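You operate a simulated robot arm through the tools that you are given. There is no shell and no other tool. Be economical: measure what you need, move in short steps, check, and stop when the job is done.

The job below is to be done with a simulated robot arm. You get a single attempt, and the scene is never put back.

TASK
Clamp the small parcel with the green strap, press on the tag that the pack list names, open the clamp.

The check looks at the end state, three seconds after you hand in, the way a careful person would. Anything else that was tipped, shoved, dropped, spilled or broken makes it a failure.

THE ROBOT
A 6-joint arm with a two-finger parallel gripper, fixed in place. Base frame: the origin is at the foot of the arm, x ahead of it, y to its left, z up; the work surface is at about z = 0. Units: mm, degrees, N and s.
With the tool pointing down near the work surface it reaches from about 140 to 580 mm from the base axis. Its first joint turns from -66.0 to 66.0 degrees. Payload 2.1 kg.
Tool frame: the origin (TCP) lies between the finger pads and is the grasp point; the fingertips stand 30 mm ahead of it; z points along the fingers, y is the line along which they close. The gripper opens to 94 mm. The fingers are 28 mm wide and 10 mm thick; the gripper's body (50 by 96 mm) begins 55 mm behind the TCP.
Orientation is told as [roll, pitch, yaw] about the base's x, y, z axes, in that order, counted from this pose: with the fingers straight down and closing along the base's y, the tool's x points along the base's -x, its y along +y and its z along -z.

THE INTERFACE
- The arm moves only by the tool send_rows. Its argument "increments" is a list of rows, each a list of 7 numbers: the shift along the tool's x, y, z in mm, then the turn, a rotation vector about the tool's x, y, z in degrees, then the gripper command, from -1 (shut) to 1 (fully open), values between in proportion. In form: [[tx, ty, tz, ax, ay, az, hand], ...]. A call has 1 to 20 rows; each row is the pose to reach, as a shift and turn from the pose commanded when the call began, along the tool's axes at that moment. Rows are played at 5 a second. More than 50 mm and 8.6 degrees between two rows, or a gripper value outside its range, and nothing of the call is played. Where a pose cannot be reached the arm comes as near as it can. A force on the tool above 40 N (or 10 N above the force at the start of the call, whichever is more), or a blocked arm, ends the call early, and 0.2 s more pass. Each finger travels about 72 mm/s and halts on what it meets, pressing with about 33 N; the grip force reading is that of the motor and also rises with nothing between the fingers. The clock runs only during rows and for 0.2 s after the last one: add rows that repeat a pose to give the fingers time. It gives the time, the measured TCP pose, the force on the tool (base axes), the opening and the grip force at its end, in the units of the frame above (readings bear some noise), with the torque about the TCP (base axes, N m) and any sound that the robot's microphone picked up.
- Cameras (640 x 400 px; columns grow to the right, rows downward): "scene" is fixed at [41.7, -364.2, 489.1]; the picture's right is [0.76, -0.64, 0.00], its down [-0.31, -0.37, -0.88] and it looks along [0.57, 0.67, -0.48] (base axes); focal length 243 px, centre (320, 200). "wrist" rides on the gripper at [76, 14, -103] in the tool frame; the picture's right is [-0.18, 0.98, 0.00], its down [-0.75, -0.14, -0.64] and it looks along [-0.63, -0.12, 0.77] (tool axes); focal length 243 px, centre (320, 200). There is no depth. A picture from a camera that has moved, and an enlarged one, comes with that camera's place and axes in the base frame and with its lens. The place of the scene camera against the robot may be out by one fixed shift of up to 25 mm in any direction.
- grab_frame(camera): a new picture of that camera. It takes no simulated time.
- enlarge(camera, box): a new picture of the part [left, top, right, bottom] of that camera's present view, enlarged. It takes no simulated time.
- close_job(): hands the job in; it is judged then, once.

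Go step by step. Nothing tells you positions but the pictures and the camera data: compare them with the known pose of the tool, close in by small moves and look again before you grip or let go. The budget is 120 turns and 68 pictures, counting those below and the enlarged ones. Unless the task says otherwise, let go and move clear before handing in, and close with one line.

The tools are called after "Request:" by a JSON object that holds its "op" and its "data". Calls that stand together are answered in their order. send_rows: Moves the arm, as the interface text tells. Its arguments: {"type":"object","properties":{"increments":{"type":"array"}},"required":["increments"]} The other tools are called the same way: grab_frame (camera) takes a picture; enlarge (camera, box) takes an enlarged picture of a part of a camera's view; close_job () hands the job in.

At the start:

```text
time_s: 0.0
tool_pos: [330.6, -53.1, 379.5]
orientation: [0.1, -0.1, 0.1]
contact_force: [1.1, 1.2, 0.2]
torque: [0.02, 0.01, 0.01]
width: 93.9
grip_force: 0.1
```

scene: 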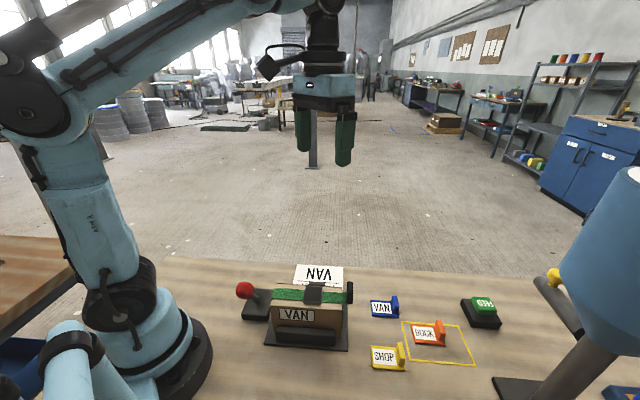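
wrist: 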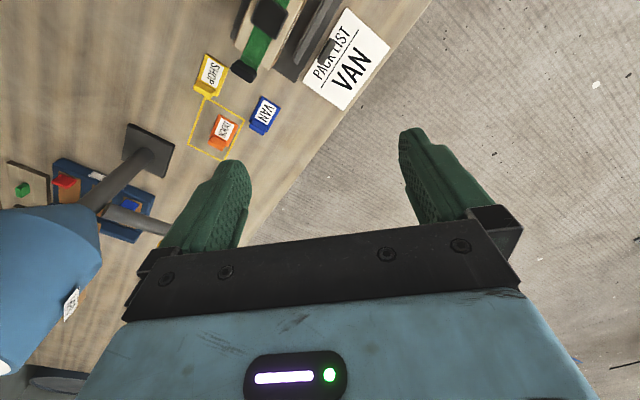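

The parcel with the green strap sits in a clamp with a red-knobbed lever. The pack list reads VAN, and there are three tags plus a green button. I'll enlarge the views for detail.

Request:
{"op": "enlarge", "data": {"camera": "scene", "box": [220, 250, 380, 370]}}

Request:
{"op": "enlarge", "data": {"camera": "scene", "box": [350, 270, 540, 390]}}

Request:
{"op": "enlarge", "data": {"camera": "wrist", "box": [160, 0, 400, 160]}}

Request:
{"op": "enlarge", "data": {"camera": "wrist", "box": [0, 100, 200, 330]}}

```text
3.33 times, centred on (300, 310) of scene
camera zoom: at [41.7, -364.2, 489.1], right [0.76, -0.64, 0.0], down [-0.31, -0.37, -0.88], along [0.57, 0.67, -0.48], focal length 810 px, centre (387, -167)
```

zoom: 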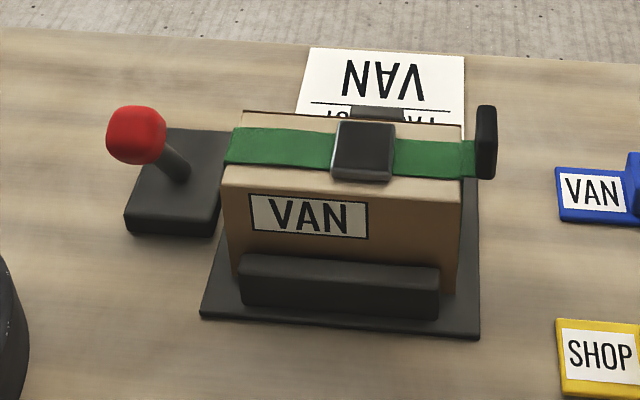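

```text
3.33 times, centred on (445, 330) of scene
camera zoom: at [41.7, -364.2, 489.1], right [0.76, -0.64, 0.0], down [-0.31, -0.37, -0.88], along [0.57, 0.67, -0.48], focal length 810 px, centre (-97, -233)
```

zoom: 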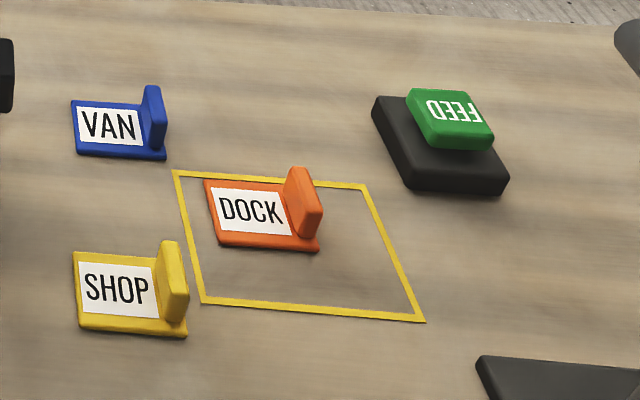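

```text
2.50 times, centred on (280, 80) of wrist
camera zoom: at [255.2, -39.5, 482.6], right [0.18, 0.98, 0.0], down [0.75, -0.14, 0.64], along [0.63, -0.12, -0.77], focal length 606 px, centre (420, 500)
```

zoom: 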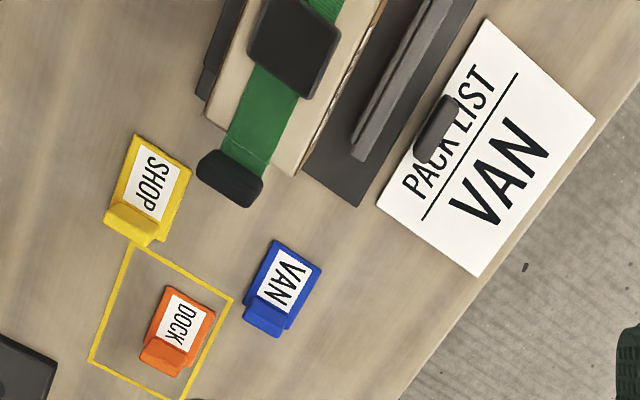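

```text
1.74 times, centred on (100, 215) of wrist
camera zoom: at [255.2, -39.5, 482.6], right [0.18, 0.98, 0.0], down [0.75, -0.14, 0.64], along [0.63, -0.12, -0.77], focal length 422 px, centre (703, 174)
```

zoom: 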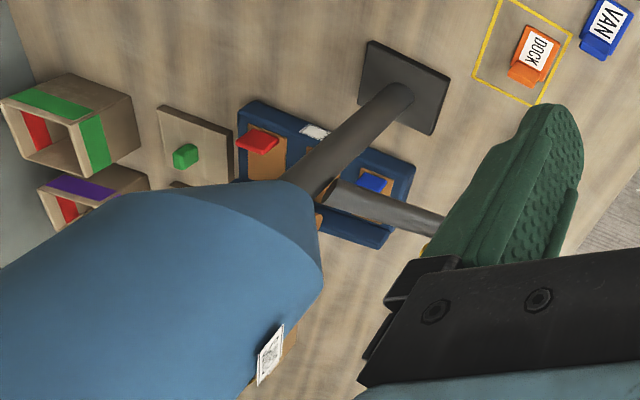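

The pack list names VAN. I'll move above the parcel to see the clamp, lever and parcel from the wrist camera.

Request:
{"op": "send_rows", "data": {"increments": [[33, -16, 0, 0, 0, 0, 1], [66, -32, 0, 0, 0, 0, 1], [98, -49, 0, 0, 0, 0, 1], [98, -49, 0, 0, 0, 0, 1]]}}

Request:
{"op": "grab_frame", "data": {"camera": "wrist"}}

Request:
{"op": "enlarge", "data": {"camera": "wrist", "box": [200, 0, 460, 160]}}

```text
time_s: 1.0
tool_pos: [232.4, -102.8, 381.1]
orientation: [0.0, -0.1, 0.1]
contact_force: [-0.3, -0.5, -0.7]
torque: [-0.02, 0.01, -0.01]
width: 93.8
grip_force: 0.0
```

```text
61 pictures are left
camera wrist: at [156.7, -89.3, 481.8], right [0.18, 0.98, 0.0], down [0.75, -0.14, 0.64], along [0.63, -0.12, -0.77], focal length 243 px, centre (320, 200)
```

wrist: 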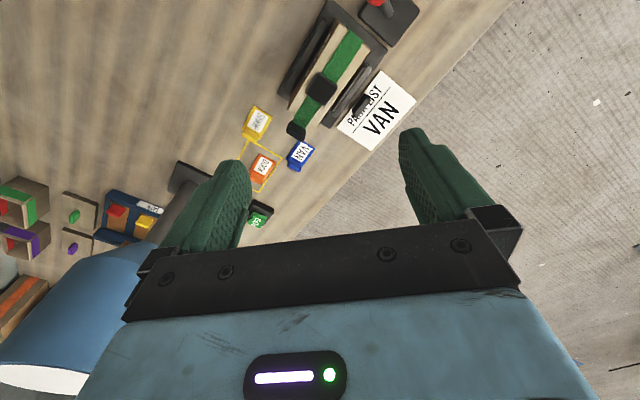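

```text
2.46 times, centred on (330, 80) of wrist
camera zoom: at [156.7, -89.3, 481.8], right [0.18, 0.98, 0.0], down [0.75, -0.14, 0.64], along [0.63, -0.12, -0.77], focal length 597 px, centre (295, 495)
```

zoom: 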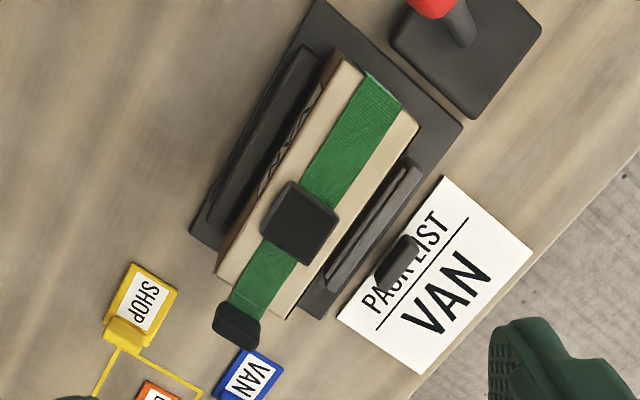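

The wrist view shows the jaws with gaps on both sides of the parcel, and the strap with a buckle and an end tab. I'll enlarge further to understand each part.

Request:
{"op": "enlarge", "data": {"camera": "wrist", "box": [270, 0, 390, 75]}}

Request:
{"op": "enlarge", "data": {"camera": "wrist", "box": [270, 70, 390, 180]}}

Request:
{"op": "enlarge", "data": {"camera": "scene", "box": [260, 260, 360, 325]}}

```text
5.33 times, centred on (330, 38) of wrist
camera zoom: at [156.7, -89.3, 481.8], right [0.18, 0.98, 0.0], down [0.75, -0.14, 0.64], along [0.63, -0.12, -0.77], focal length 1294 px, centre (267, 1067)
```

zoom: 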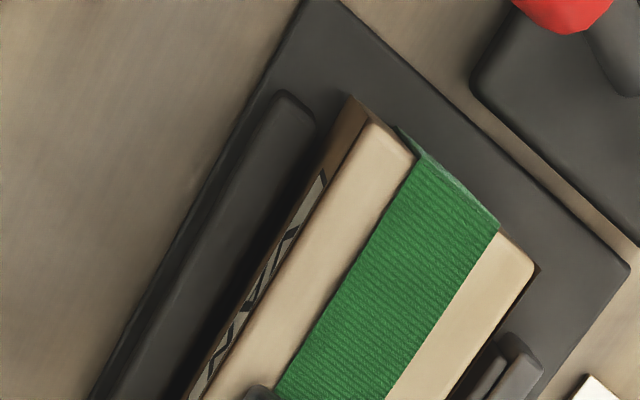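

```text
3.64 times, centred on (330, 125) of wrist
camera zoom: at [156.7, -89.3, 481.8], right [0.18, 0.98, 0.0], down [0.75, -0.14, 0.64], along [0.63, -0.12, -0.77], focal length 882 px, centre (284, 473)
```

zoom: 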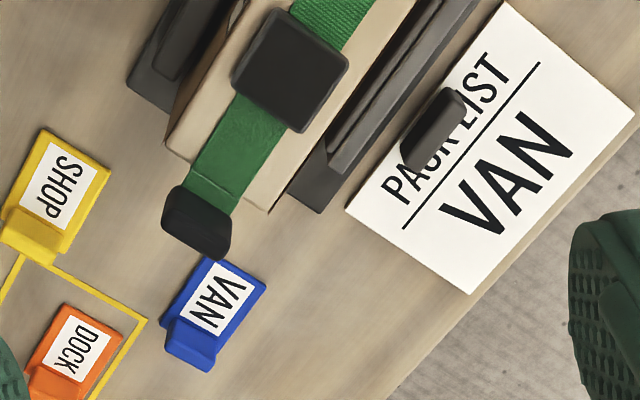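

```text
6.15 times, centred on (310, 292) of scene
camera zoom: at [41.7, -364.2, 489.1], right [0.76, -0.64, 0.0], down [-0.31, -0.37, -0.88], along [0.57, 0.67, -0.48], focal length 1496 px, centre (382, -369)
```

zoom: 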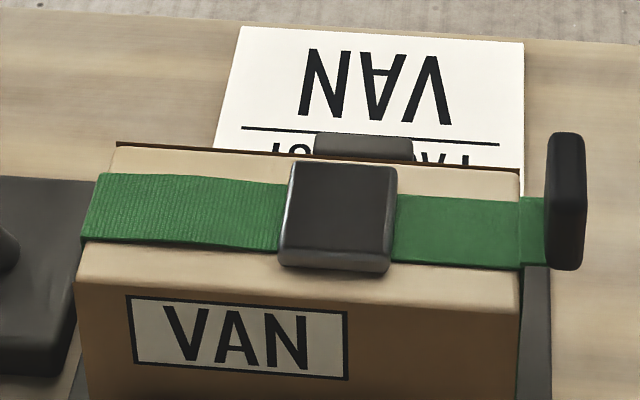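

The parcel's long axis runs at about −45° and its top is near z≈90. I'll descend for a closer look at the buckle, the lever and the tags.

Request:
{"op": "send_rows", "data": {"increments": [[10, 0, 45, 0, 0, 0, 1], [20, 0, 90, 0, 0, 0, 1], [32, 0, 135, 0, 0, 0, 1], [32, 0, 150, 0, 0, 0, 1], [32, 0, 150, 0, 0, 0, 1]]}}

Request:
{"op": "grab_frame", "data": {"camera": "wrist"}}

Request:
{"op": "enlarge", "data": {"camera": "wrist", "box": [240, 0, 440, 125]}}

```text
time_s: 2.2
tool_pos: [200.5, -101.8, 229.3]
orientation: [0.1, -0.2, 0.0]
contact_force: [0.7, -0.3, 0.1]
torque: [0.01, 0.03, -0.02]
width: 93.8
grip_force: 0.0
```

```text
56 pictures are left
camera wrist: at [124.7, -87.9, 331.7], right [0.18, 0.98, 0.0], down [0.75, -0.14, 0.64], along [0.63, -0.12, -0.77], focal length 243 px, centre (320, 200)
```

wrist: 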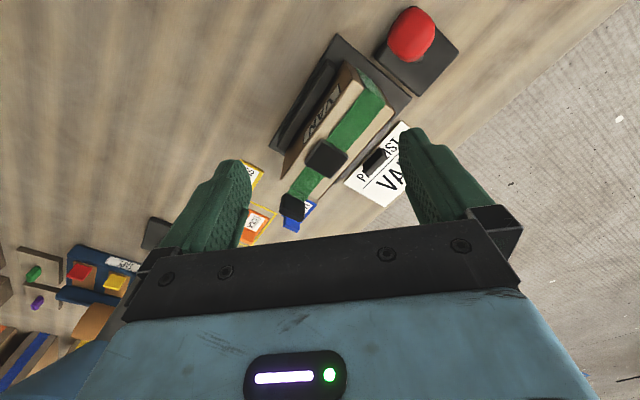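

```text
3.20 times, centred on (340, 62) of wrist
camera zoom: at [124.7, -87.9, 331.7], right [0.18, 0.98, 0.0], down [0.75, -0.14, 0.64], along [0.63, -0.12, -0.77], focal length 776 px, centre (256, 640)
```

zoom: 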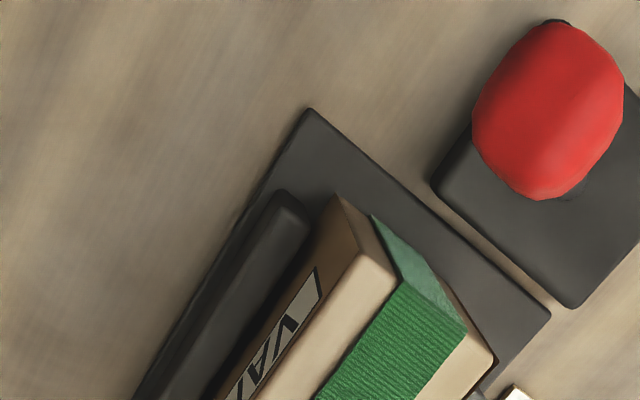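

The red knob is at about (157, −30, 122) and leans toward the front jaw. Next I'll look at the tags and the buckle from close by.

Request:
{"op": "send_rows", "data": {"increments": [[-45, -10, 10, 0, 0, 0, 1], [-90, -20, 20, 0, 0, 0, 1], [-130, -28, 30, 0, 0, 0, 1], [-130, -28, 30, 0, 0, 0, 1]]}}

Request:
{"op": "grab_frame", "data": {"camera": "wrist"}}

Request:
{"op": "enlarge", "data": {"camera": "wrist", "box": [230, 0, 420, 175]}}

```text
time_s: 3.2
tool_pos: [331.8, -129.9, 200.2]
orientation: [0.0, -0.1, 0.1]
contact_force: [-0.2, 1.0, 0.6]
torque: [0.0, 0.01, -0.01]
width: 94.0
grip_force: 0.0
```

```text
54 pictures are left
camera wrist: at [256.3, -116.9, 302.4], right [0.18, 0.98, 0.0], down [0.75, -0.14, 0.64], along [0.63, -0.12, -0.77], focal length 243 px, centre (320, 200)
```

wrist: 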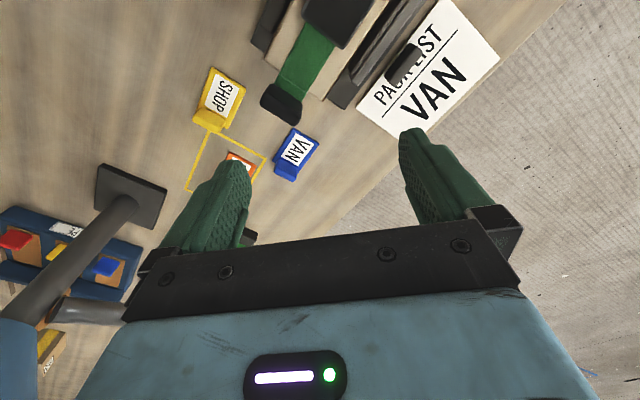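

```text
2.29 times, centred on (325, 88) of wrist
camera zoom: at [256.3, -116.9, 302.4], right [0.18, 0.98, 0.0], down [0.75, -0.14, 0.64], along [0.63, -0.12, -0.77], focal length 555 px, centre (309, 457)
```

zoom: 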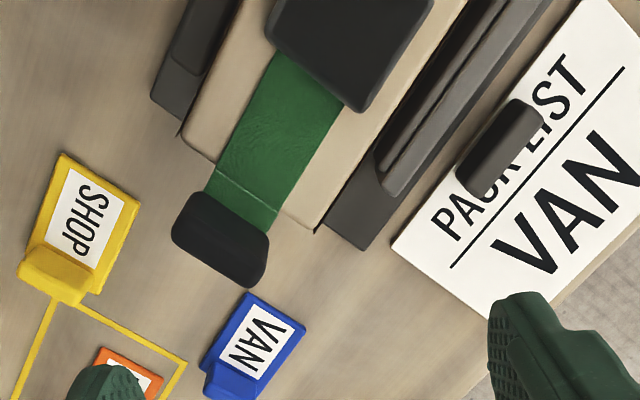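

I can't see the parcel's back and end faces yet. I'll turn the wrist to look at them before deciding where the tag goes.

Request:
{"op": "send_rows", "data": {"increments": [[2, 7, 2, 0, 0, 8.4, 1], [4, 14, 4, 0, 0, 16.8, 1], [6, 21, 6, 0, 0, 25.2, 1], [8, 28, 8, 0, 0, 33.6, 1], [10, 35, 10, 0, 0, 42, 1], [12, 42, 12, 0, 0, 50.4, 1], [14, 49, 14, 0, 0, 58.8, 1], [16, 56, 16, 0, 0, 67.2, 1], [18, 63, 18, 0, 0, 75.6, 1], [20, 70, 20, 0, 0, 84, 1], [22, 77, 22, 0, 0, 92.4, 1], [25, 84, 24, 0, 0, 100.8, 1], [28, 91, 26, 0, 0, 109.2, 1], [31, 98, 28, 0, 0, 117.6, 1], [32, 100, 30, 0, 0, 125, 1], [32, 100, 30, 0, 0, 125, 1]]}}

Request:
{"op": "grab_frame", "data": {"camera": "wrist"}}

```text
time_s: 6.6
tool_pos: [299.8, -28.9, 170.1]
orientation: [0.1, 0.1, -125.0]
contact_force: [-1.3, 0.2, 0.0]
torque: [-0.02, 0.01, 0.03]
width: 94.1
grip_force: 0.0
```

```text
52 pictures are left
camera wrist: at [355.0, 23.9, 272.8], right [0.7, -0.71, 0.0], down [-0.55, -0.54, 0.64], along [-0.46, -0.45, -0.77], focal length 243 px, centre (320, 200)
```

wrist: 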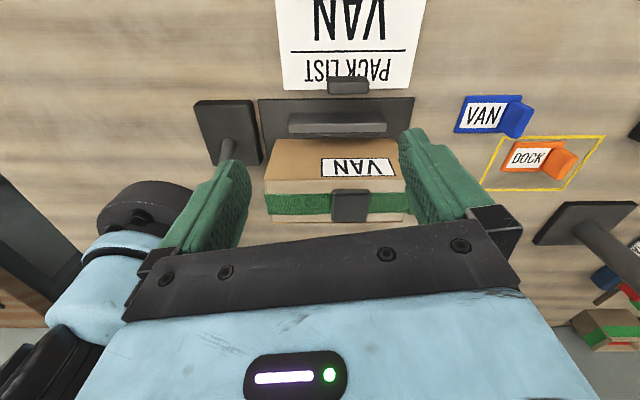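

Request:
{"op": "enlarge", "data": {"camera": "wrist", "box": [240, 70, 430, 230]}}

Request:
{"op": "grab_frame", "data": {"camera": "scene"}}

```text
2.50 times, centred on (335, 150) of wrist
camera zoom: at [355.0, 23.9, 272.8], right [0.7, -0.71, 0.0], down [-0.55, -0.54, 0.64], along [-0.46, -0.45, -0.77], focal length 606 px, centre (282, 325)
```

zoom: 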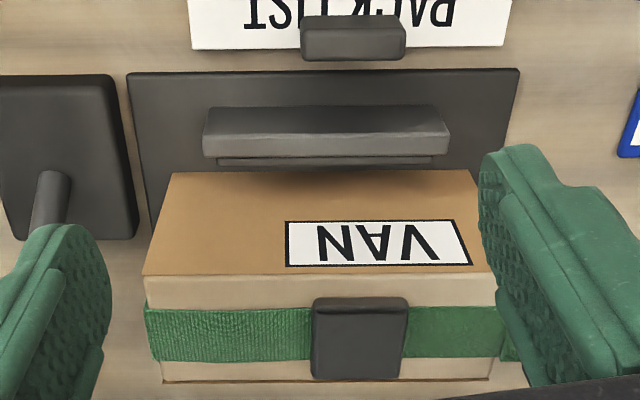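

```text
50 pictures are left
```

scene: 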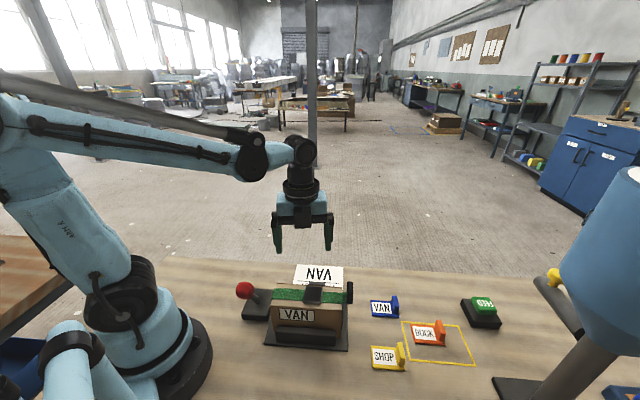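

Both long faces carry the same printed VAN. I'll look closely at the strap and buckle top, and at the tag, for hints of a mounting spot.

Request:
{"op": "enlarge", "data": {"camera": "wrist", "box": [260, 170, 410, 230]}}

Request:
{"op": "enlarge", "data": {"camera": "wrist", "box": [440, 80, 610, 200]}}

Request:
{"op": "enlarge", "data": {"camera": "wrist", "box": [260, 0, 440, 140]}}

```text
4.27 times, centred on (335, 200) of wrist
camera zoom: at [355.0, 23.9, 272.8], right [0.7, -0.71, 0.0], down [-0.55, -0.54, 0.64], along [-0.46, -0.45, -0.77], focal length 1035 px, centre (256, 200)
```

zoom: 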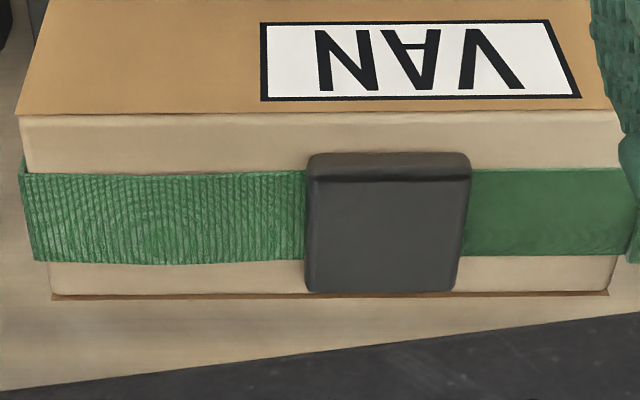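

```text
3.33 times, centred on (525, 140) of wrist
camera zoom: at [355.0, 23.9, 272.8], right [0.7, -0.71, 0.0], down [-0.55, -0.54, 0.64], along [-0.46, -0.45, -0.77], focal length 809 px, centre (-363, 400)
```

zoom: 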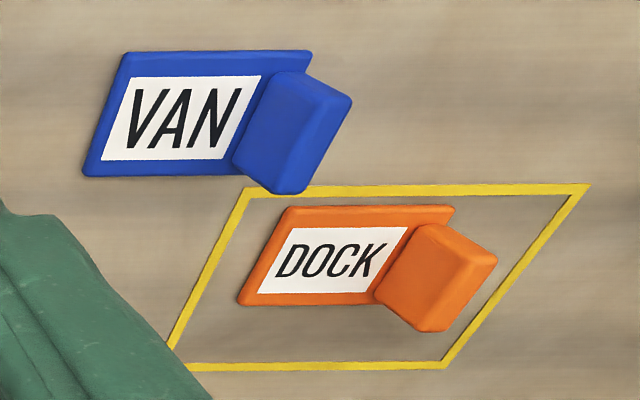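

```text
2.86 times, centred on (350, 70) of wrist
camera zoom: at [355.0, 23.9, 272.8], right [0.7, -0.71, 0.0], down [-0.55, -0.54, 0.64], along [-0.46, -0.45, -0.77], focal length 693 px, centre (234, 571)
```

zoom: 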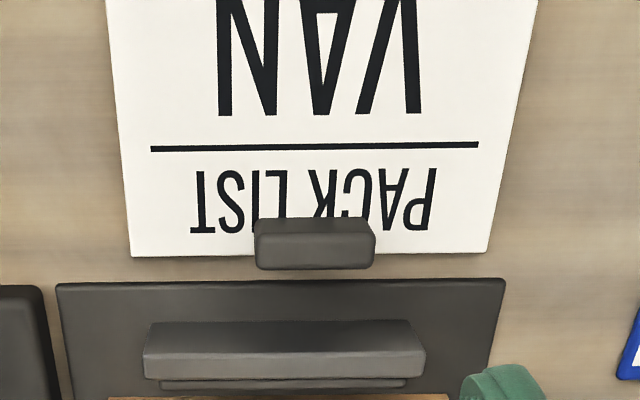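

Both options for the tag are on the parcel top, so I'll work the clamp first. I'll turn to yaw −45° and go above the lever knob with the fingers fore and aft along its swing.

Request:
{"op": "send_rows", "data": {"increments": [[0, 0, -30, 0, 0, -8, 1], [0, 0, -60, 0, 0, -16, 1], [-10, -14, -60, 0, 0, -24, 1], [-20, -28, -60, 0, 0, -32, 0.8], [-31, -43, -60, 0, 0, -40, 0.6], [-42, -58, -60, 0, 0, -48, 0.4], [-52, -73, -60, 0, 0, -56, 0.3], [-62, -88, -60, 0, 0, -64, 0.28], [-73, -102, -60, 0, 0, -72, 0.28], [-83, -116.5, -60, 0, 0, -80, 0.28], [-83, -116.5, -60, 0, 0, -80, 0.28]]}}

Request:
{"op": "grab_frame", "data": {"camera": "wrist"}}

Request:
{"op": "grab_frame", "data": {"camera": "scene"}}

```text
time_s: 9.0
tool_pos: [155.7, -31.0, 230.6]
orientation: [0.1, 0.0, -44.8]
contact_force: [-0.3, 0.3, -0.4]
torque: [-0.01, 0.0, 0.0]
width: 60.0
grip_force: 0.1
```

```text
46 pictures are left
camera wrist: at [112.1, 31.7, 331.9], right [0.82, 0.57, 0.0], down [0.43, -0.63, 0.64], along [0.37, -0.53, -0.77], focal length 243 px, centre (320, 200)
```

wrist: 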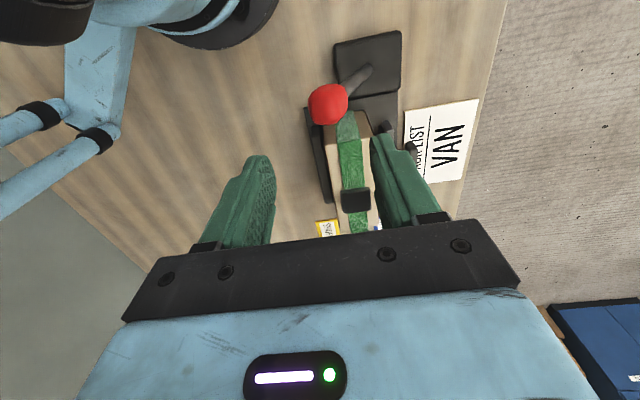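

```text
45 pictures are left
```

scene: 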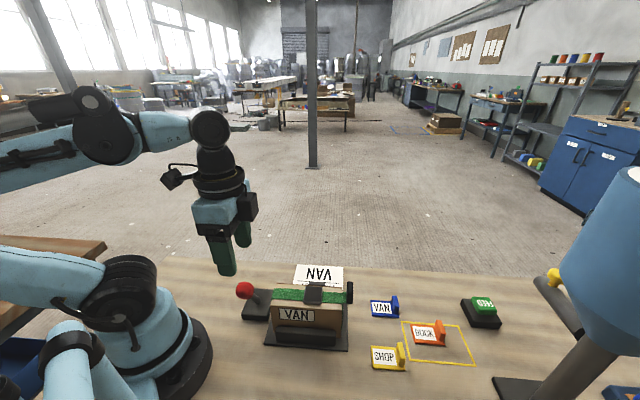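

The knob now comes out at (160, −25, 110). I'll lower so it sits between the fingers.

Request:
{"op": "send_rows", "data": {"increments": [[1, 7, 0, 0, 0, 0, 0.28], [1, 7, 40, 0, 0, 0, 0.28], [1, 7, 70, 0, 0, 0, 0.28], [1, 7, 90, 0, 0, 0, 0.28], [1, 7, 106, 0, 0, 0, 0.28], [1, 7, 106, 0, 0, 0, 0.28]]}}

Request:
{"op": "grab_frame", "data": {"camera": "wrist"}}

Request:
{"op": "enlarge", "data": {"camera": "scene", "box": [180, 220, 360, 360]}}

```text
time_s: 10.4
tool_pos: [159.5, -24.9, 124.3]
orientation: [0.1, 0.0, -45.0]
contact_force: [0.0, -0.1, 0.3]
torque: [-0.01, 0.01, 0.01]
width: 60.4
grip_force: 0.1
```

```text
44 pictures are left
camera wrist: at [117.1, 37.9, 225.9], right [0.82, 0.57, 0.0], down [0.43, -0.63, 0.64], along [0.37, -0.53, -0.77], focal length 243 px, centre (320, 200)
```

wrist: 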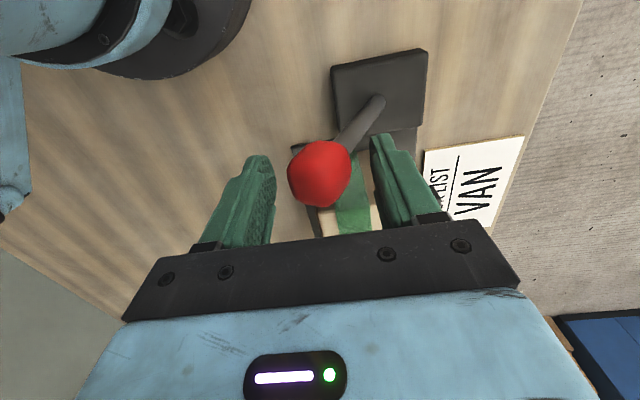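

```text
2.86 times, centred on (270, 290) of scene
camera zoom: at [41.7, -364.2, 489.1], right [0.76, -0.64, 0.0], down [-0.31, -0.37, -0.88], along [0.57, 0.67, -0.48], focal length 694 px, centre (463, -57)
```

zoom: 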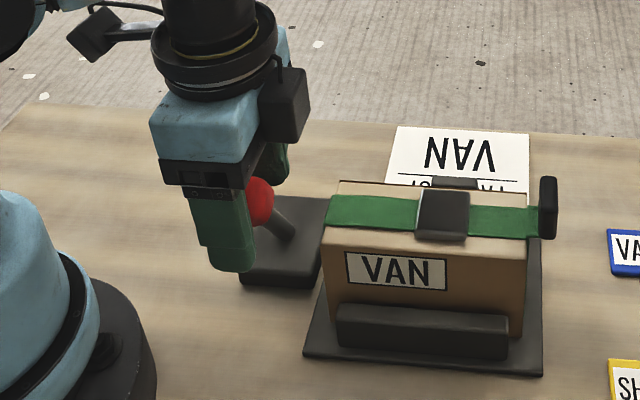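

The knob is between the fingers, so I'll push along +y of the tool (away from the base) in small steps.

Request:
{"op": "send_rows", "data": {"increments": [[0, 10, 0, 0, 0, 0, 0.28], [0, 20, -1, 0, 0, 0, 0.28], [0, 30, -3, 0, 0, 0, 0.28], [0, 40, -5, 0, 0, 0, 0.28], [0, 40, -5, 0, 0, 0, 0.28]]}}

Request:
{"op": "grab_frame", "data": {"camera": "wrist"}}

```text
time_s: 11.6
tool_pos: [188.8, 4.5, 131.2]
orientation: [0.2, 0.0, -44.9]
contact_force: [0.3, -0.6, 0.3]
torque: [-0.02, 0.01, -0.02]
width: 60.3
grip_force: 0.1
```

```text
42 pictures are left
camera wrist: at [145.7, 66.4, 231.5], right [0.82, 0.57, 0.0], down [0.43, -0.63, 0.64], along [0.37, -0.53, -0.77], focal length 243 px, centre (320, 200)
```

wrist: 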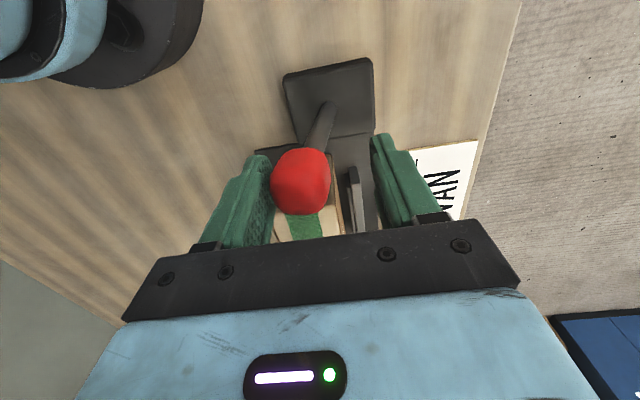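

The lever follows with little force. I'll continue to the far stop.

Request:
{"op": "send_rows", "data": {"increments": [[0, 10, 0, 0, 0, 0, 0.28], [0, 20, 0, 0, 0, 0, 0.28], [0, 30, 0, 0, 0, 0, 0.28], [0, 40, 2, 0, 0, 0, 0.28], [0, 50, 4, 0, 0, 0, 0.28], [0, 50, 4, 0, 0, 0, 0.28]]}}

Request:
{"op": "grab_frame", "data": {"camera": "wrist"}}

Request:
{"op": "enlarge", "data": {"camera": "scene", "box": [180, 220, 360, 360]}}

```text
time_s: 13.0
tool_pos: [224.5, 38.9, 125.8]
orientation: [0.1, 0.0, -45.0]
contact_force: [-0.1, 0.2, 0.2]
torque: [0.01, 0.02, 0.01]
width: 60.3
grip_force: 0.0
```

```text
41 pictures are left
camera wrist: at [180.8, 101.9, 227.6], right [0.82, 0.57, 0.0], down [0.43, -0.63, 0.64], along [0.37, -0.53, -0.77], focal length 243 px, centre (320, 200)
```

wrist: 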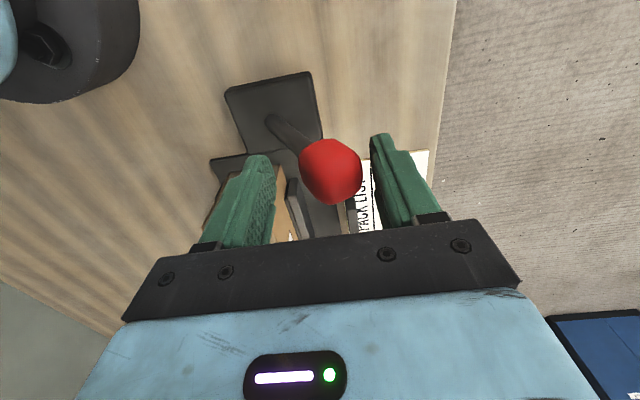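

```text
2.86 times, centred on (270, 290) of scene
camera zoom: at [41.7, -364.2, 489.1], right [0.76, -0.64, 0.0], down [-0.31, -0.37, -0.88], along [0.57, 0.67, -0.48], focal length 694 px, centre (463, -57)
```

zoom: 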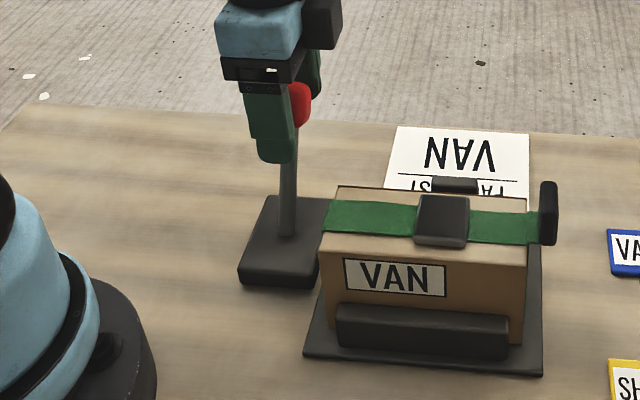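

The lever has snapped to the far side and the parcel shifted against the front jaw, so it looks clamped. I'll lift clear and verify.

Request:
{"op": "send_rows", "data": {"increments": [[0, 0, -40, 0, 0, 0, 0.28], [0, 0, -80, 0, 0, 0, 0.6], [0, 0, -120, 0, 0, 0, 1], [0, 0, -120, 0, 0, 0, 1]]}}

Request:
{"op": "grab_frame", "data": {"camera": "wrist"}}

Request:
{"op": "enlarge", "data": {"camera": "scene", "box": [220, 250, 380, 370]}}

```text
time_s: 14.0
tool_pos: [224.7, 37.2, 246.0]
orientation: [0.1, 0.1, -44.9]
contact_force: [0.4, -0.4, 0.1]
torque: [-0.02, 0.02, -0.02]
width: 94.0
grip_force: 0.0
```

```text
39 pictures are left
camera wrist: at [180.8, 100.7, 348.2], right [0.82, 0.57, 0.0], down [0.43, -0.63, 0.64], along [0.36, -0.53, -0.77], focal length 243 px, centre (320, 200)
```

wrist: 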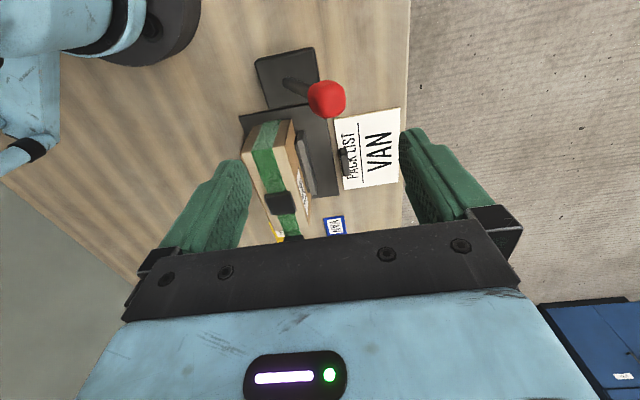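

```text
3.33 times, centred on (300, 310) of scene
camera zoom: at [41.7, -364.2, 489.1], right [0.76, -0.64, 0.0], down [-0.31, -0.37, -0.88], along [0.57, 0.67, -0.48], focal length 810 px, centre (387, -167)
```

zoom: 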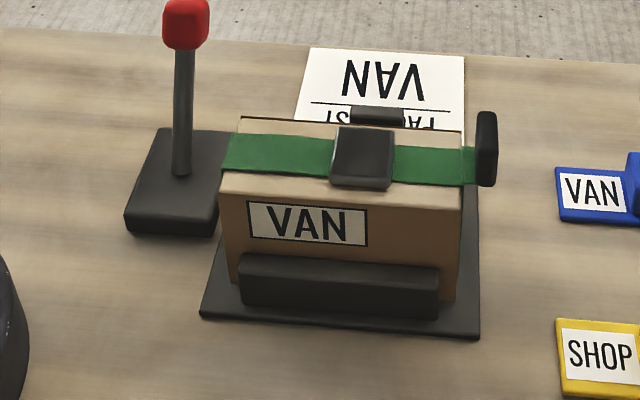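

Request:
{"op": "enlarge", "data": {"camera": "wrist", "box": [230, 100, 360, 250]}}

```text
2.67 times, centred on (295, 175) of wrist
camera zoom: at [180.8, 100.7, 348.2], right [0.82, 0.57, 0.0], down [0.43, -0.63, 0.64], along [0.36, -0.53, -0.77], focal length 647 px, centre (387, 267)
```

zoom: 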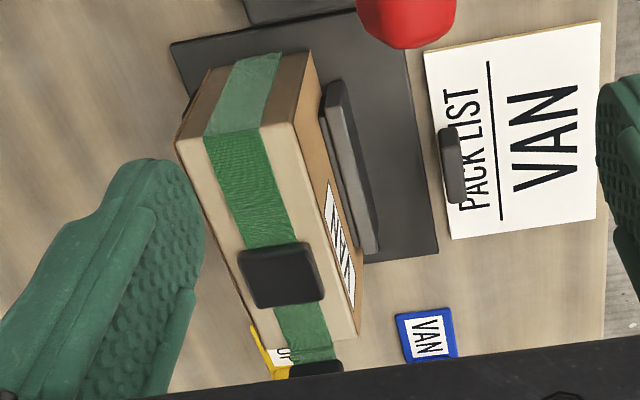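

The rear jaw is now against the parcel. Next I'll go above the VAN tag's fin, estimated at (430, −192), with yaw −135° so the fingers can close across it.

Request:
{"op": "send_rows", "data": {"increments": [[-28, -2, 0, 0, 0, 8.2, 1], [-56, -3, 5, 0, 0, 16.4, 1], [-84, -5, 10, 0, 0, 24.6, 1], [-112, -6, 15, 0, 0, 32.8, 1], [-140, -8, 20, 0, 0, 41, 1], [-168, -9, 25, 0, 0, 49.2, 1], [-196, -11, 30, 0, 0, 57.4, 1], [-224, -13, 35, 0, 0, 65.6, 1], [-252, -14, 40, 0, 0, 73.8, 0.6], [-280, -16, 46, 0, 0, 82, 0.2], [-304, -17, 46, 0, 0, 90, 0], [-304, -17, 66, 0, 0, 90, 0], [-304, -17, 66, 0, 0, 90, 0]]}}

Request:
{"op": "grab_frame", "data": {"camera": "wrist"}}

Request:
{"op": "enlarge", "data": {"camera": "scene", "box": [340, 240, 500, 360]}}

```text
time_s: 16.8
tool_pos: [427.7, -188.6, 180.1]
orientation: [0.0, 0.1, -134.9]
contact_force: [-0.2, -0.3, 1.1]
torque: [0.05, 0.0, -0.01]
width: 47.0
grip_force: 0.0
```

```text
36 pictures are left
camera wrist: at [491.4, -145.8, 281.6], right [0.57, -0.82, 0.0], down [-0.63, -0.43, 0.64], along [-0.53, -0.36, -0.77], focal length 243 px, centre (320, 200)
```

wrist: 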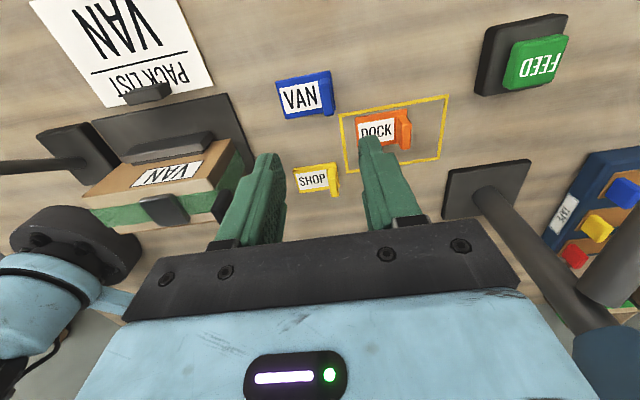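

```text
3.33 times, centred on (420, 300) of scene
camera zoom: at [41.7, -364.2, 489.1], right [0.76, -0.64, 0.0], down [-0.31, -0.37, -0.88], along [0.57, 0.67, -0.48], focal length 810 px, centre (-13, -133)
```

zoom: 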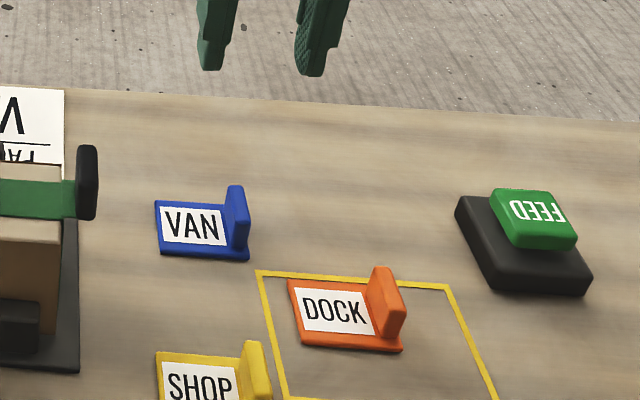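

Request:
{"op": "enlarge", "data": {"camera": "wrist", "box": [260, 55, 360, 130]}}

```text
5.33 times, centred on (310, 92) of wrist
camera zoom: at [491.4, -145.8, 281.6], right [0.57, -0.82, 0.0], down [-0.63, -0.43, 0.64], along [-0.53, -0.36, -0.77], focal length 1294 px, centre (373, 773)
```

zoom: 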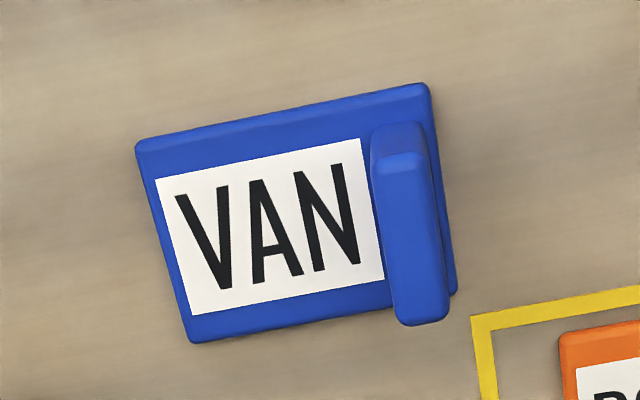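

The tag is 57×40 mm and centred at (414.6, −180), with the fin at (430, −195). I'll narrow the opening to 32 mm to stay clear of DOCK and descend partway to check.

Request:
{"op": "send_rows", "data": {"increments": [[-2.9, 6.2, 0, 0, 0, 0, -0.32], [-2.9, 6.2, 40, 0, 0, 0, -0.32], [-2.9, 6.2, 80, 0, 0, 0, -0.32], [-2.9, 6.2, 105, 0, 0, 0, -0.32], [-2.9, 6.2, 105, 0, 0, 0, -0.32]]}}

Request:
{"op": "enlarge", "data": {"camera": "wrist", "box": [220, 60, 440, 240]}}

Request:
{"op": "enlarge", "data": {"camera": "scene", "box": [340, 240, 460, 330]}}

```text
time_s: 18.0
tool_pos: [430.6, -195.0, 74.2]
orientation: [0.1, 0.0, -134.9]
contact_force: [0.1, -0.3, 0.1]
torque: [-0.03, -0.03, 0.01]
width: 32.0
grip_force: 0.0
```

```text
2.22 times, centred on (330, 150) of wrist
camera zoom: at [494.4, -151.4, 176.5], right [0.57, -0.82, 0.0], down [-0.63, -0.43, 0.64], along [-0.53, -0.36, -0.77], focal length 539 px, centre (298, 311)
```

zoom: 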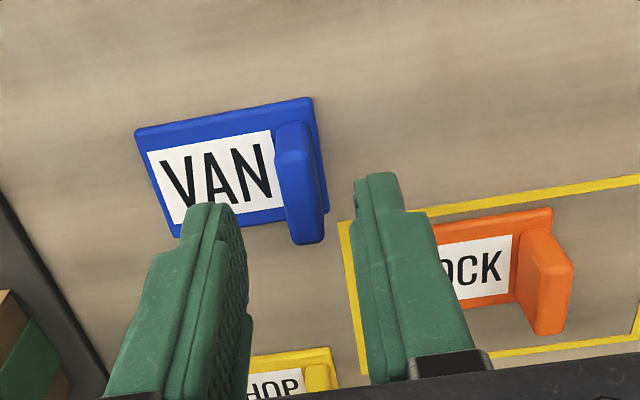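

```text
4.44 times, centred on (400, 285) of scene
camera zoom: at [41.7, -364.2, 489.1], right [0.76, -0.64, 0.0], down [-0.31, -0.37, -0.88], along [0.57, 0.67, -0.48], focal length 1080 px, centre (-36, -178)
```

zoom: 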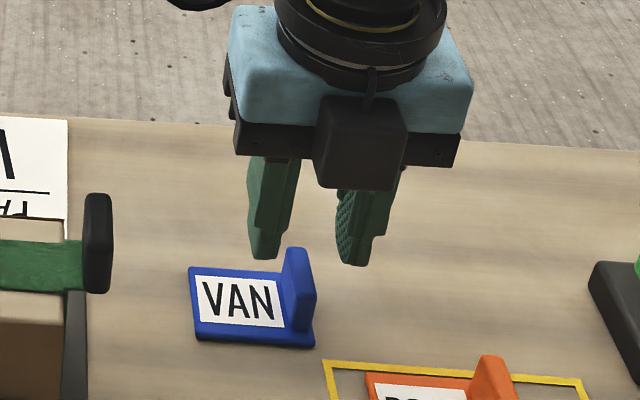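

The alignment is good: the fin top comes out at (430.6, −195.8). I'll descend and close on the fin.

Request:
{"op": "send_rows", "data": {"increments": [[0, 0, 15, 0, 0, 0, -0.32], [0, 0, 25, 0, 0, 0, -0.32], [0, 0, 32, 0, 0, 0, -0.32], [0, 0, 32, 0, 0, 0, -0.32]]}}

Request:
{"op": "enlarge", "data": {"camera": "scene", "box": [340, 240, 460, 330]}}

Request:
{"op": "enlarge", "data": {"camera": "wrist", "box": [220, 80, 440, 240]}}

```text
time_s: 19.0
tool_pos: [431.1, -193.8, 43.5]
orientation: [0.0, 0.1, -134.9]
contact_force: [0.1, 0.7, 0.5]
torque: [-0.01, 0.0, 0.0]
width: 31.9
grip_force: 0.1
```

```text
4.44 times, centred on (400, 285) of scene
camera zoom: at [41.7, -364.2, 489.1], right [0.76, -0.64, 0.0], down [-0.31, -0.37, -0.88], along [0.57, 0.67, -0.48], focal length 1080 px, centre (-36, -178)
```

zoom: 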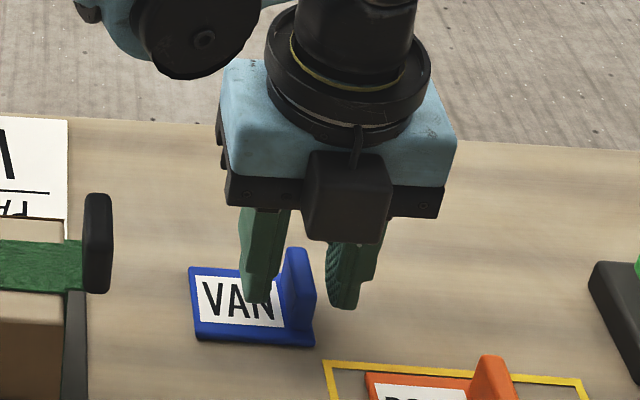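

```text
2.50 times, centred on (330, 160) of wrist
camera zoom: at [494.0, -151.5, 144.7], right [0.57, -0.82, 0.0], down [-0.63, -0.43, 0.64], along [-0.53, -0.36, -0.77], focal length 606 px, centre (295, 300)
```

zoom: 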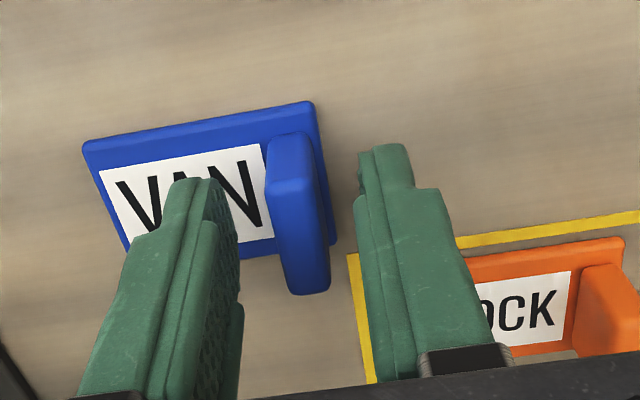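

Request:
{"op": "send_rows", "data": {"increments": [[0, 0, 1, 0, 0, 0, -0.6], [0, 0, 1, 0, 0, 0, -0.8], [0, 0, 1, 0, 0, 0, -1], [0, 0, 1, 0, 0, 0, -1], [0, 0, 1, 0, 0, 0, -1]]}}

Request:
{"op": "enlarge", "data": {"camera": "wrist", "box": [220, 80, 440, 240]}}

```text
time_s: 20.2
tool_pos: [429.2, -194.9, 41.1]
orientation: [0.0, 0.1, -134.9]
contact_force: [0.6, -0.2, 0.8]
torque: [0.01, 0.02, 0.02]
width: 9.3
grip_force: 33.3
```

```text
2.50 times, centred on (330, 160) of wrist
camera zoom: at [494.1, -151.4, 143.8], right [0.57, -0.82, 0.0], down [-0.63, -0.43, 0.64], along [-0.53, -0.36, -0.77], focal length 606 px, centre (295, 300)
```

zoom: 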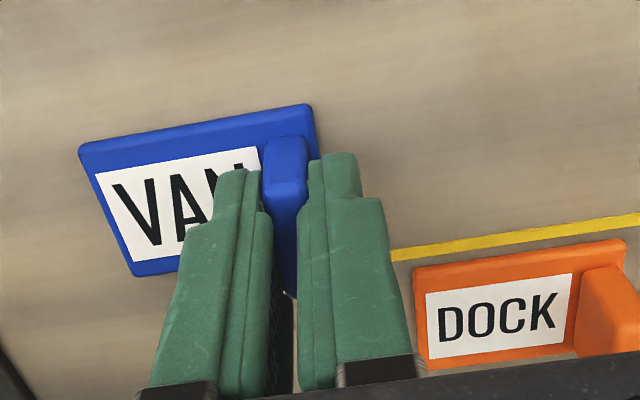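

The fin is gripped at 9.3 mm. I'll lift straight up and check that the tag came along.

Request:
{"op": "send_rows", "data": {"increments": [[0, 0, -15, 0, 0, 0, -1], [0, 0, -50, 0, 0, 0, -1], [0, 0, -90, 0, 0, 0, -1], [0, 0, -135, 0, 0, 0, -1], [0, 0, -135, 0, 0, 0, -1]]}}

Request:
{"op": "grab_frame", "data": {"camera": "wrist"}}

Request:
{"op": "enlarge", "data": {"camera": "scene", "box": [320, 190, 480, 330]}}

```text
time_s: 21.4
tool_pos: [430.2, -193.7, 176.8]
orientation: [0.0, 0.1, -134.9]
contact_force: [0.0, 0.5, -1.0]
torque: [-0.02, 0.0, 0.0]
width: 9.2
grip_force: 32.9
```

```text
28 pictures are left
camera wrist: at [493.5, -151.7, 279.1], right [0.57, -0.82, 0.0], down [-0.63, -0.43, 0.64], along [-0.53, -0.36, -0.77], focal length 243 px, centre (320, 200)
```

wrist: 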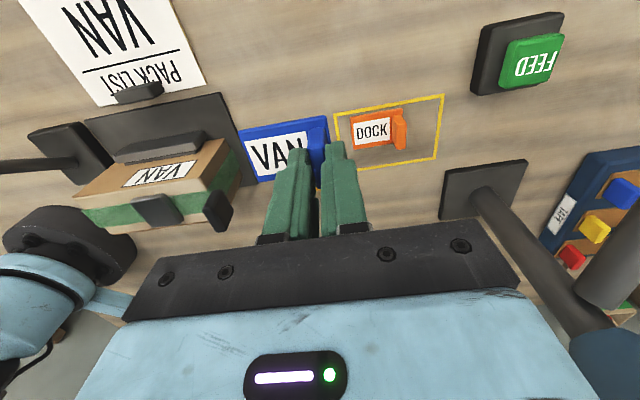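

```text
2.86 times, centred on (400, 260) of scene
camera zoom: at [41.7, -364.2, 489.1], right [0.76, -0.64, 0.0], down [-0.31, -0.37, -0.88], along [0.57, 0.67, -0.48], focal length 694 px, centre (91, 29)
```

zoom: 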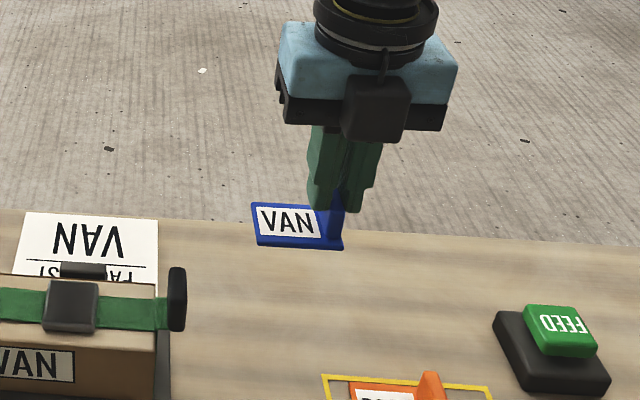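

The tag is held level, with its bottom 41 mm below the TCP and its centre 21 mm toward −s. Before choosing the spot, I'll look closely at the strap and buckle surface again.

Request:
{"op": "enlarge", "data": {"camera": "scene", "box": [268, 276, 318, 308]}}

Request:
{"op": "enlarge", "data": {"camera": "scene", "box": [305, 276, 360, 311]}}

```text
12.50 times, centred on (293, 292) of scene
camera zoom: at [41.7, -364.2, 489.1], right [0.76, -0.64, 0.0], down [-0.31, -0.37, -0.88], along [0.57, 0.67, -0.48], focal length 3038 px, centre (658, -950)
```

zoom: 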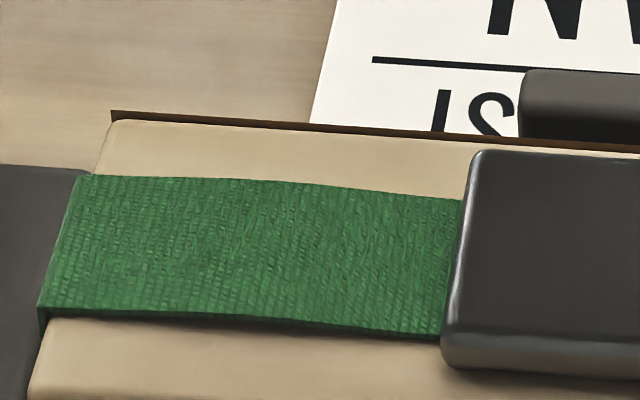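

```text
11.43 times, centred on (332, 294) of scene
camera zoom: at [41.7, -364.2, 489.1], right [0.76, -0.64, 0.0], down [-0.31, -0.37, -0.88], along [0.57, 0.67, -0.48], focal length 2777 px, centre (177, -869)
```

zoom: 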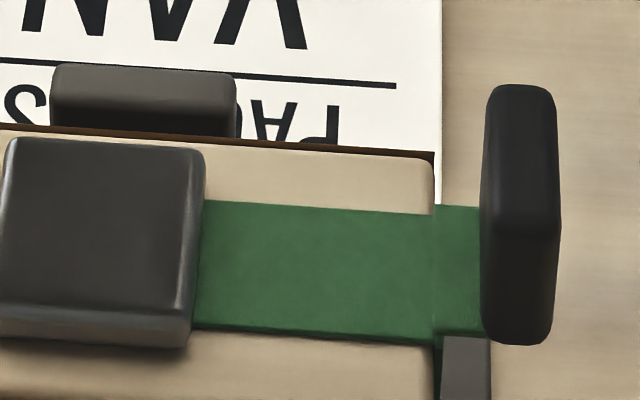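

The strap is slack and bowed on the left, so the rigid raised buckle is the sensible mounting spot. I'll bring the tag above the buckle, high, and check alignment.

Request:
{"op": "send_rows", "data": {"increments": [[0, 0, -23, 0, 0, 0, -1], [-15, -40, -23, 0, 0, 0, -1], [-30, -80, -23, 0, 0, 0, -1], [-45, -120, -23, 0, 0, 0, -1], [-61, -163, -23, 0, 0, 0, -1], [-61, -163, -23, 0, 0, 0, -1]]}}

Request:
{"op": "grab_frame", "data": {"camera": "wrist"}}

Request:
{"op": "enlarge", "data": {"camera": "scene", "box": [240, 220, 380, 320]}}

```text
time_s: 22.8
tool_pos: [270.2, -122.1, 198.5]
orientation: [0.2, 0.1, -134.9]
contact_force: [-0.1, -0.1, -0.4]
torque: [-0.01, -0.01, -0.02]
width: 9.5
grip_force: 33.4
```

```text
24 pictures are left
camera wrist: at [334.9, -79.0, 300.8], right [0.57, -0.82, 0.0], down [-0.63, -0.43, 0.64], along [-0.53, -0.36, -0.77], focal length 243 px, centre (320, 200)
```

wrist: 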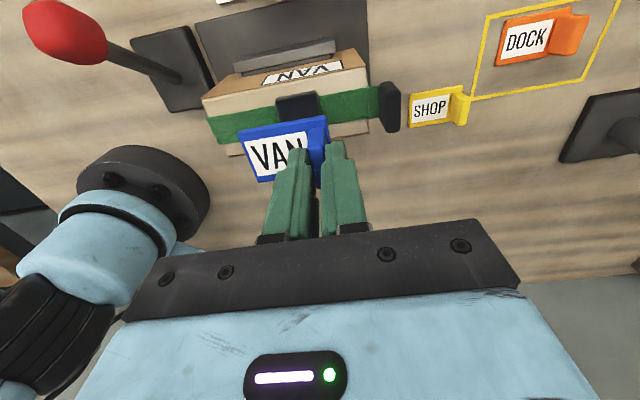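

```text
4.00 times, centred on (310, 270) of scene
camera zoom: at [41.7, -364.2, 489.1], right [0.76, -0.64, 0.0], down [-0.31, -0.37, -0.88], along [0.57, 0.67, -0.48], focal length 972 px, centre (360, -80)
```

zoom: 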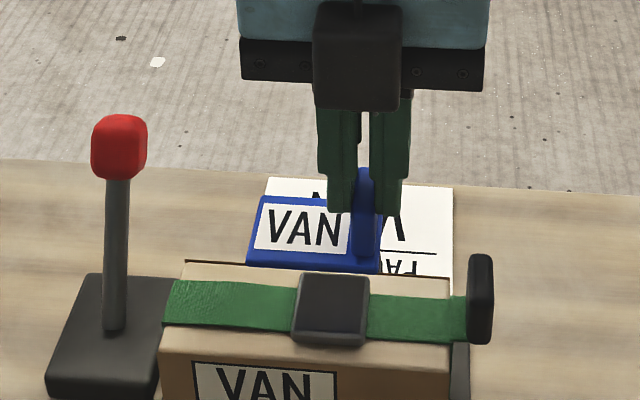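

Request:
{"op": "enlarge", "data": {"camera": "wrist", "box": [190, 40, 410, 200]}}

```text
2.50 times, centred on (300, 120) of wrist
camera zoom: at [334.9, -79.0, 300.8], right [0.57, -0.82, 0.0], down [-0.63, -0.43, 0.64], along [-0.53, -0.36, -0.77], focal length 606 px, centre (370, 400)
```

zoom: 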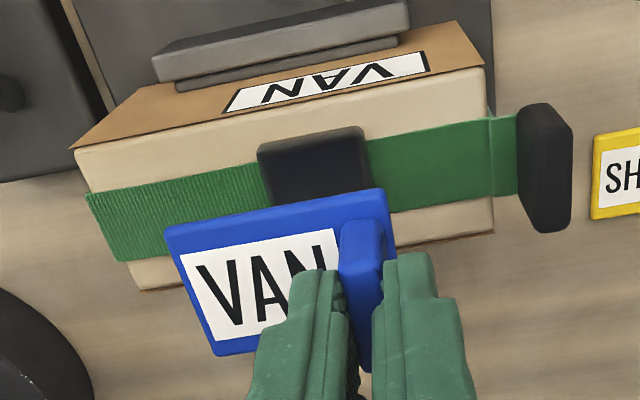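

Parcel top is centred at about s=250, c=106.5 (z≈90), and the buckle at s≈260. The tag needs +3 mm along s, so I'll descend to just above the buckle and check.

Request:
{"op": "send_rows", "data": {"increments": [[0, 3, 0, 0, 0, 0, -1], [0, 3, 25, 0, 0, 0, -1], [0, 3, 45, 0, 0, 0, -1], [0, 3, 45, 0, 0, 0, -1]]}}

Request:
{"op": "enlarge", "data": {"camera": "scene", "box": [250, 250, 370, 330]}}

Request:
{"op": "enlarge", "data": {"camera": "wrist", "box": [190, 40, 410, 200]}}

```text
time_s: 23.8
tool_pos: [274.4, -123.9, 154.9]
orientation: [0.0, 0.1, -134.8]
contact_force: [0.4, -1.2, -0.1]
torque: [0.02, -0.02, 0.03]
width: 9.5
grip_force: 33.5
```

```text
5.00 times, centred on (310, 290) of scene
camera zoom: at [41.7, -364.2, 489.1], right [0.76, -0.64, 0.0], down [-0.31, -0.37, -0.88], along [0.57, 0.67, -0.48], focal length 1215 px, centre (370, -250)
```

zoom: 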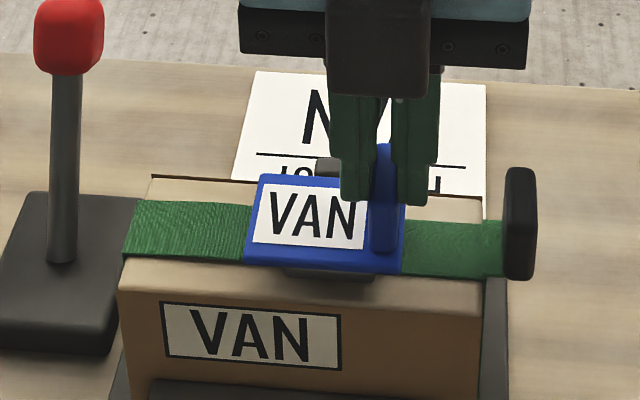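

```text
2.50 times, centred on (300, 120) of wrist
camera zoom: at [337.8, -81.0, 257.2], right [0.57, -0.82, 0.0], down [-0.63, -0.43, 0.64], along [-0.53, -0.36, -0.77], focal length 606 px, centre (370, 400)
```

zoom: 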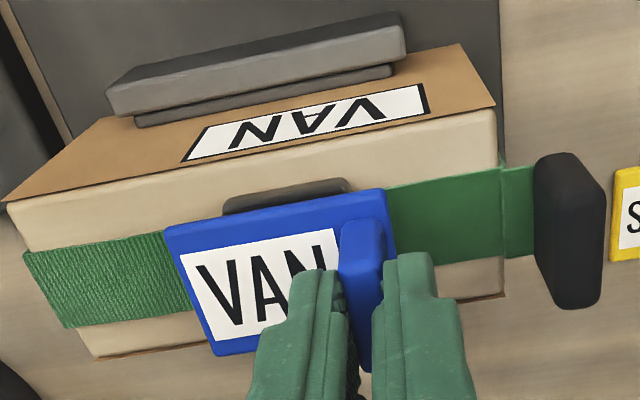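

The tag is well centred over the buckle. I'll press down slowly until I feel contact.

Request:
{"op": "send_rows", "data": {"increments": [[0, 0, 4, 0, 0, 0, -1], [0, 0, 7, 0, 0, 0, -1], [0, 0, 9, 0, 0, 0, -1], [0, 0, 11, 0, 0, 0, -1], [0, 0, 12, 0, 0, 0, -1], [0, 0, 13, 0, 0, 0, -1]]}}

```text
time_s: 25.2
tool_pos: [274.3, -125.5, 142.0]
orientation: [0.0, 0.1, -134.9]
contact_force: [-0.8, 1.7, 23.7]
torque: [0.23, 0.16, 0.03]
width: 9.4
grip_force: 33.6
```

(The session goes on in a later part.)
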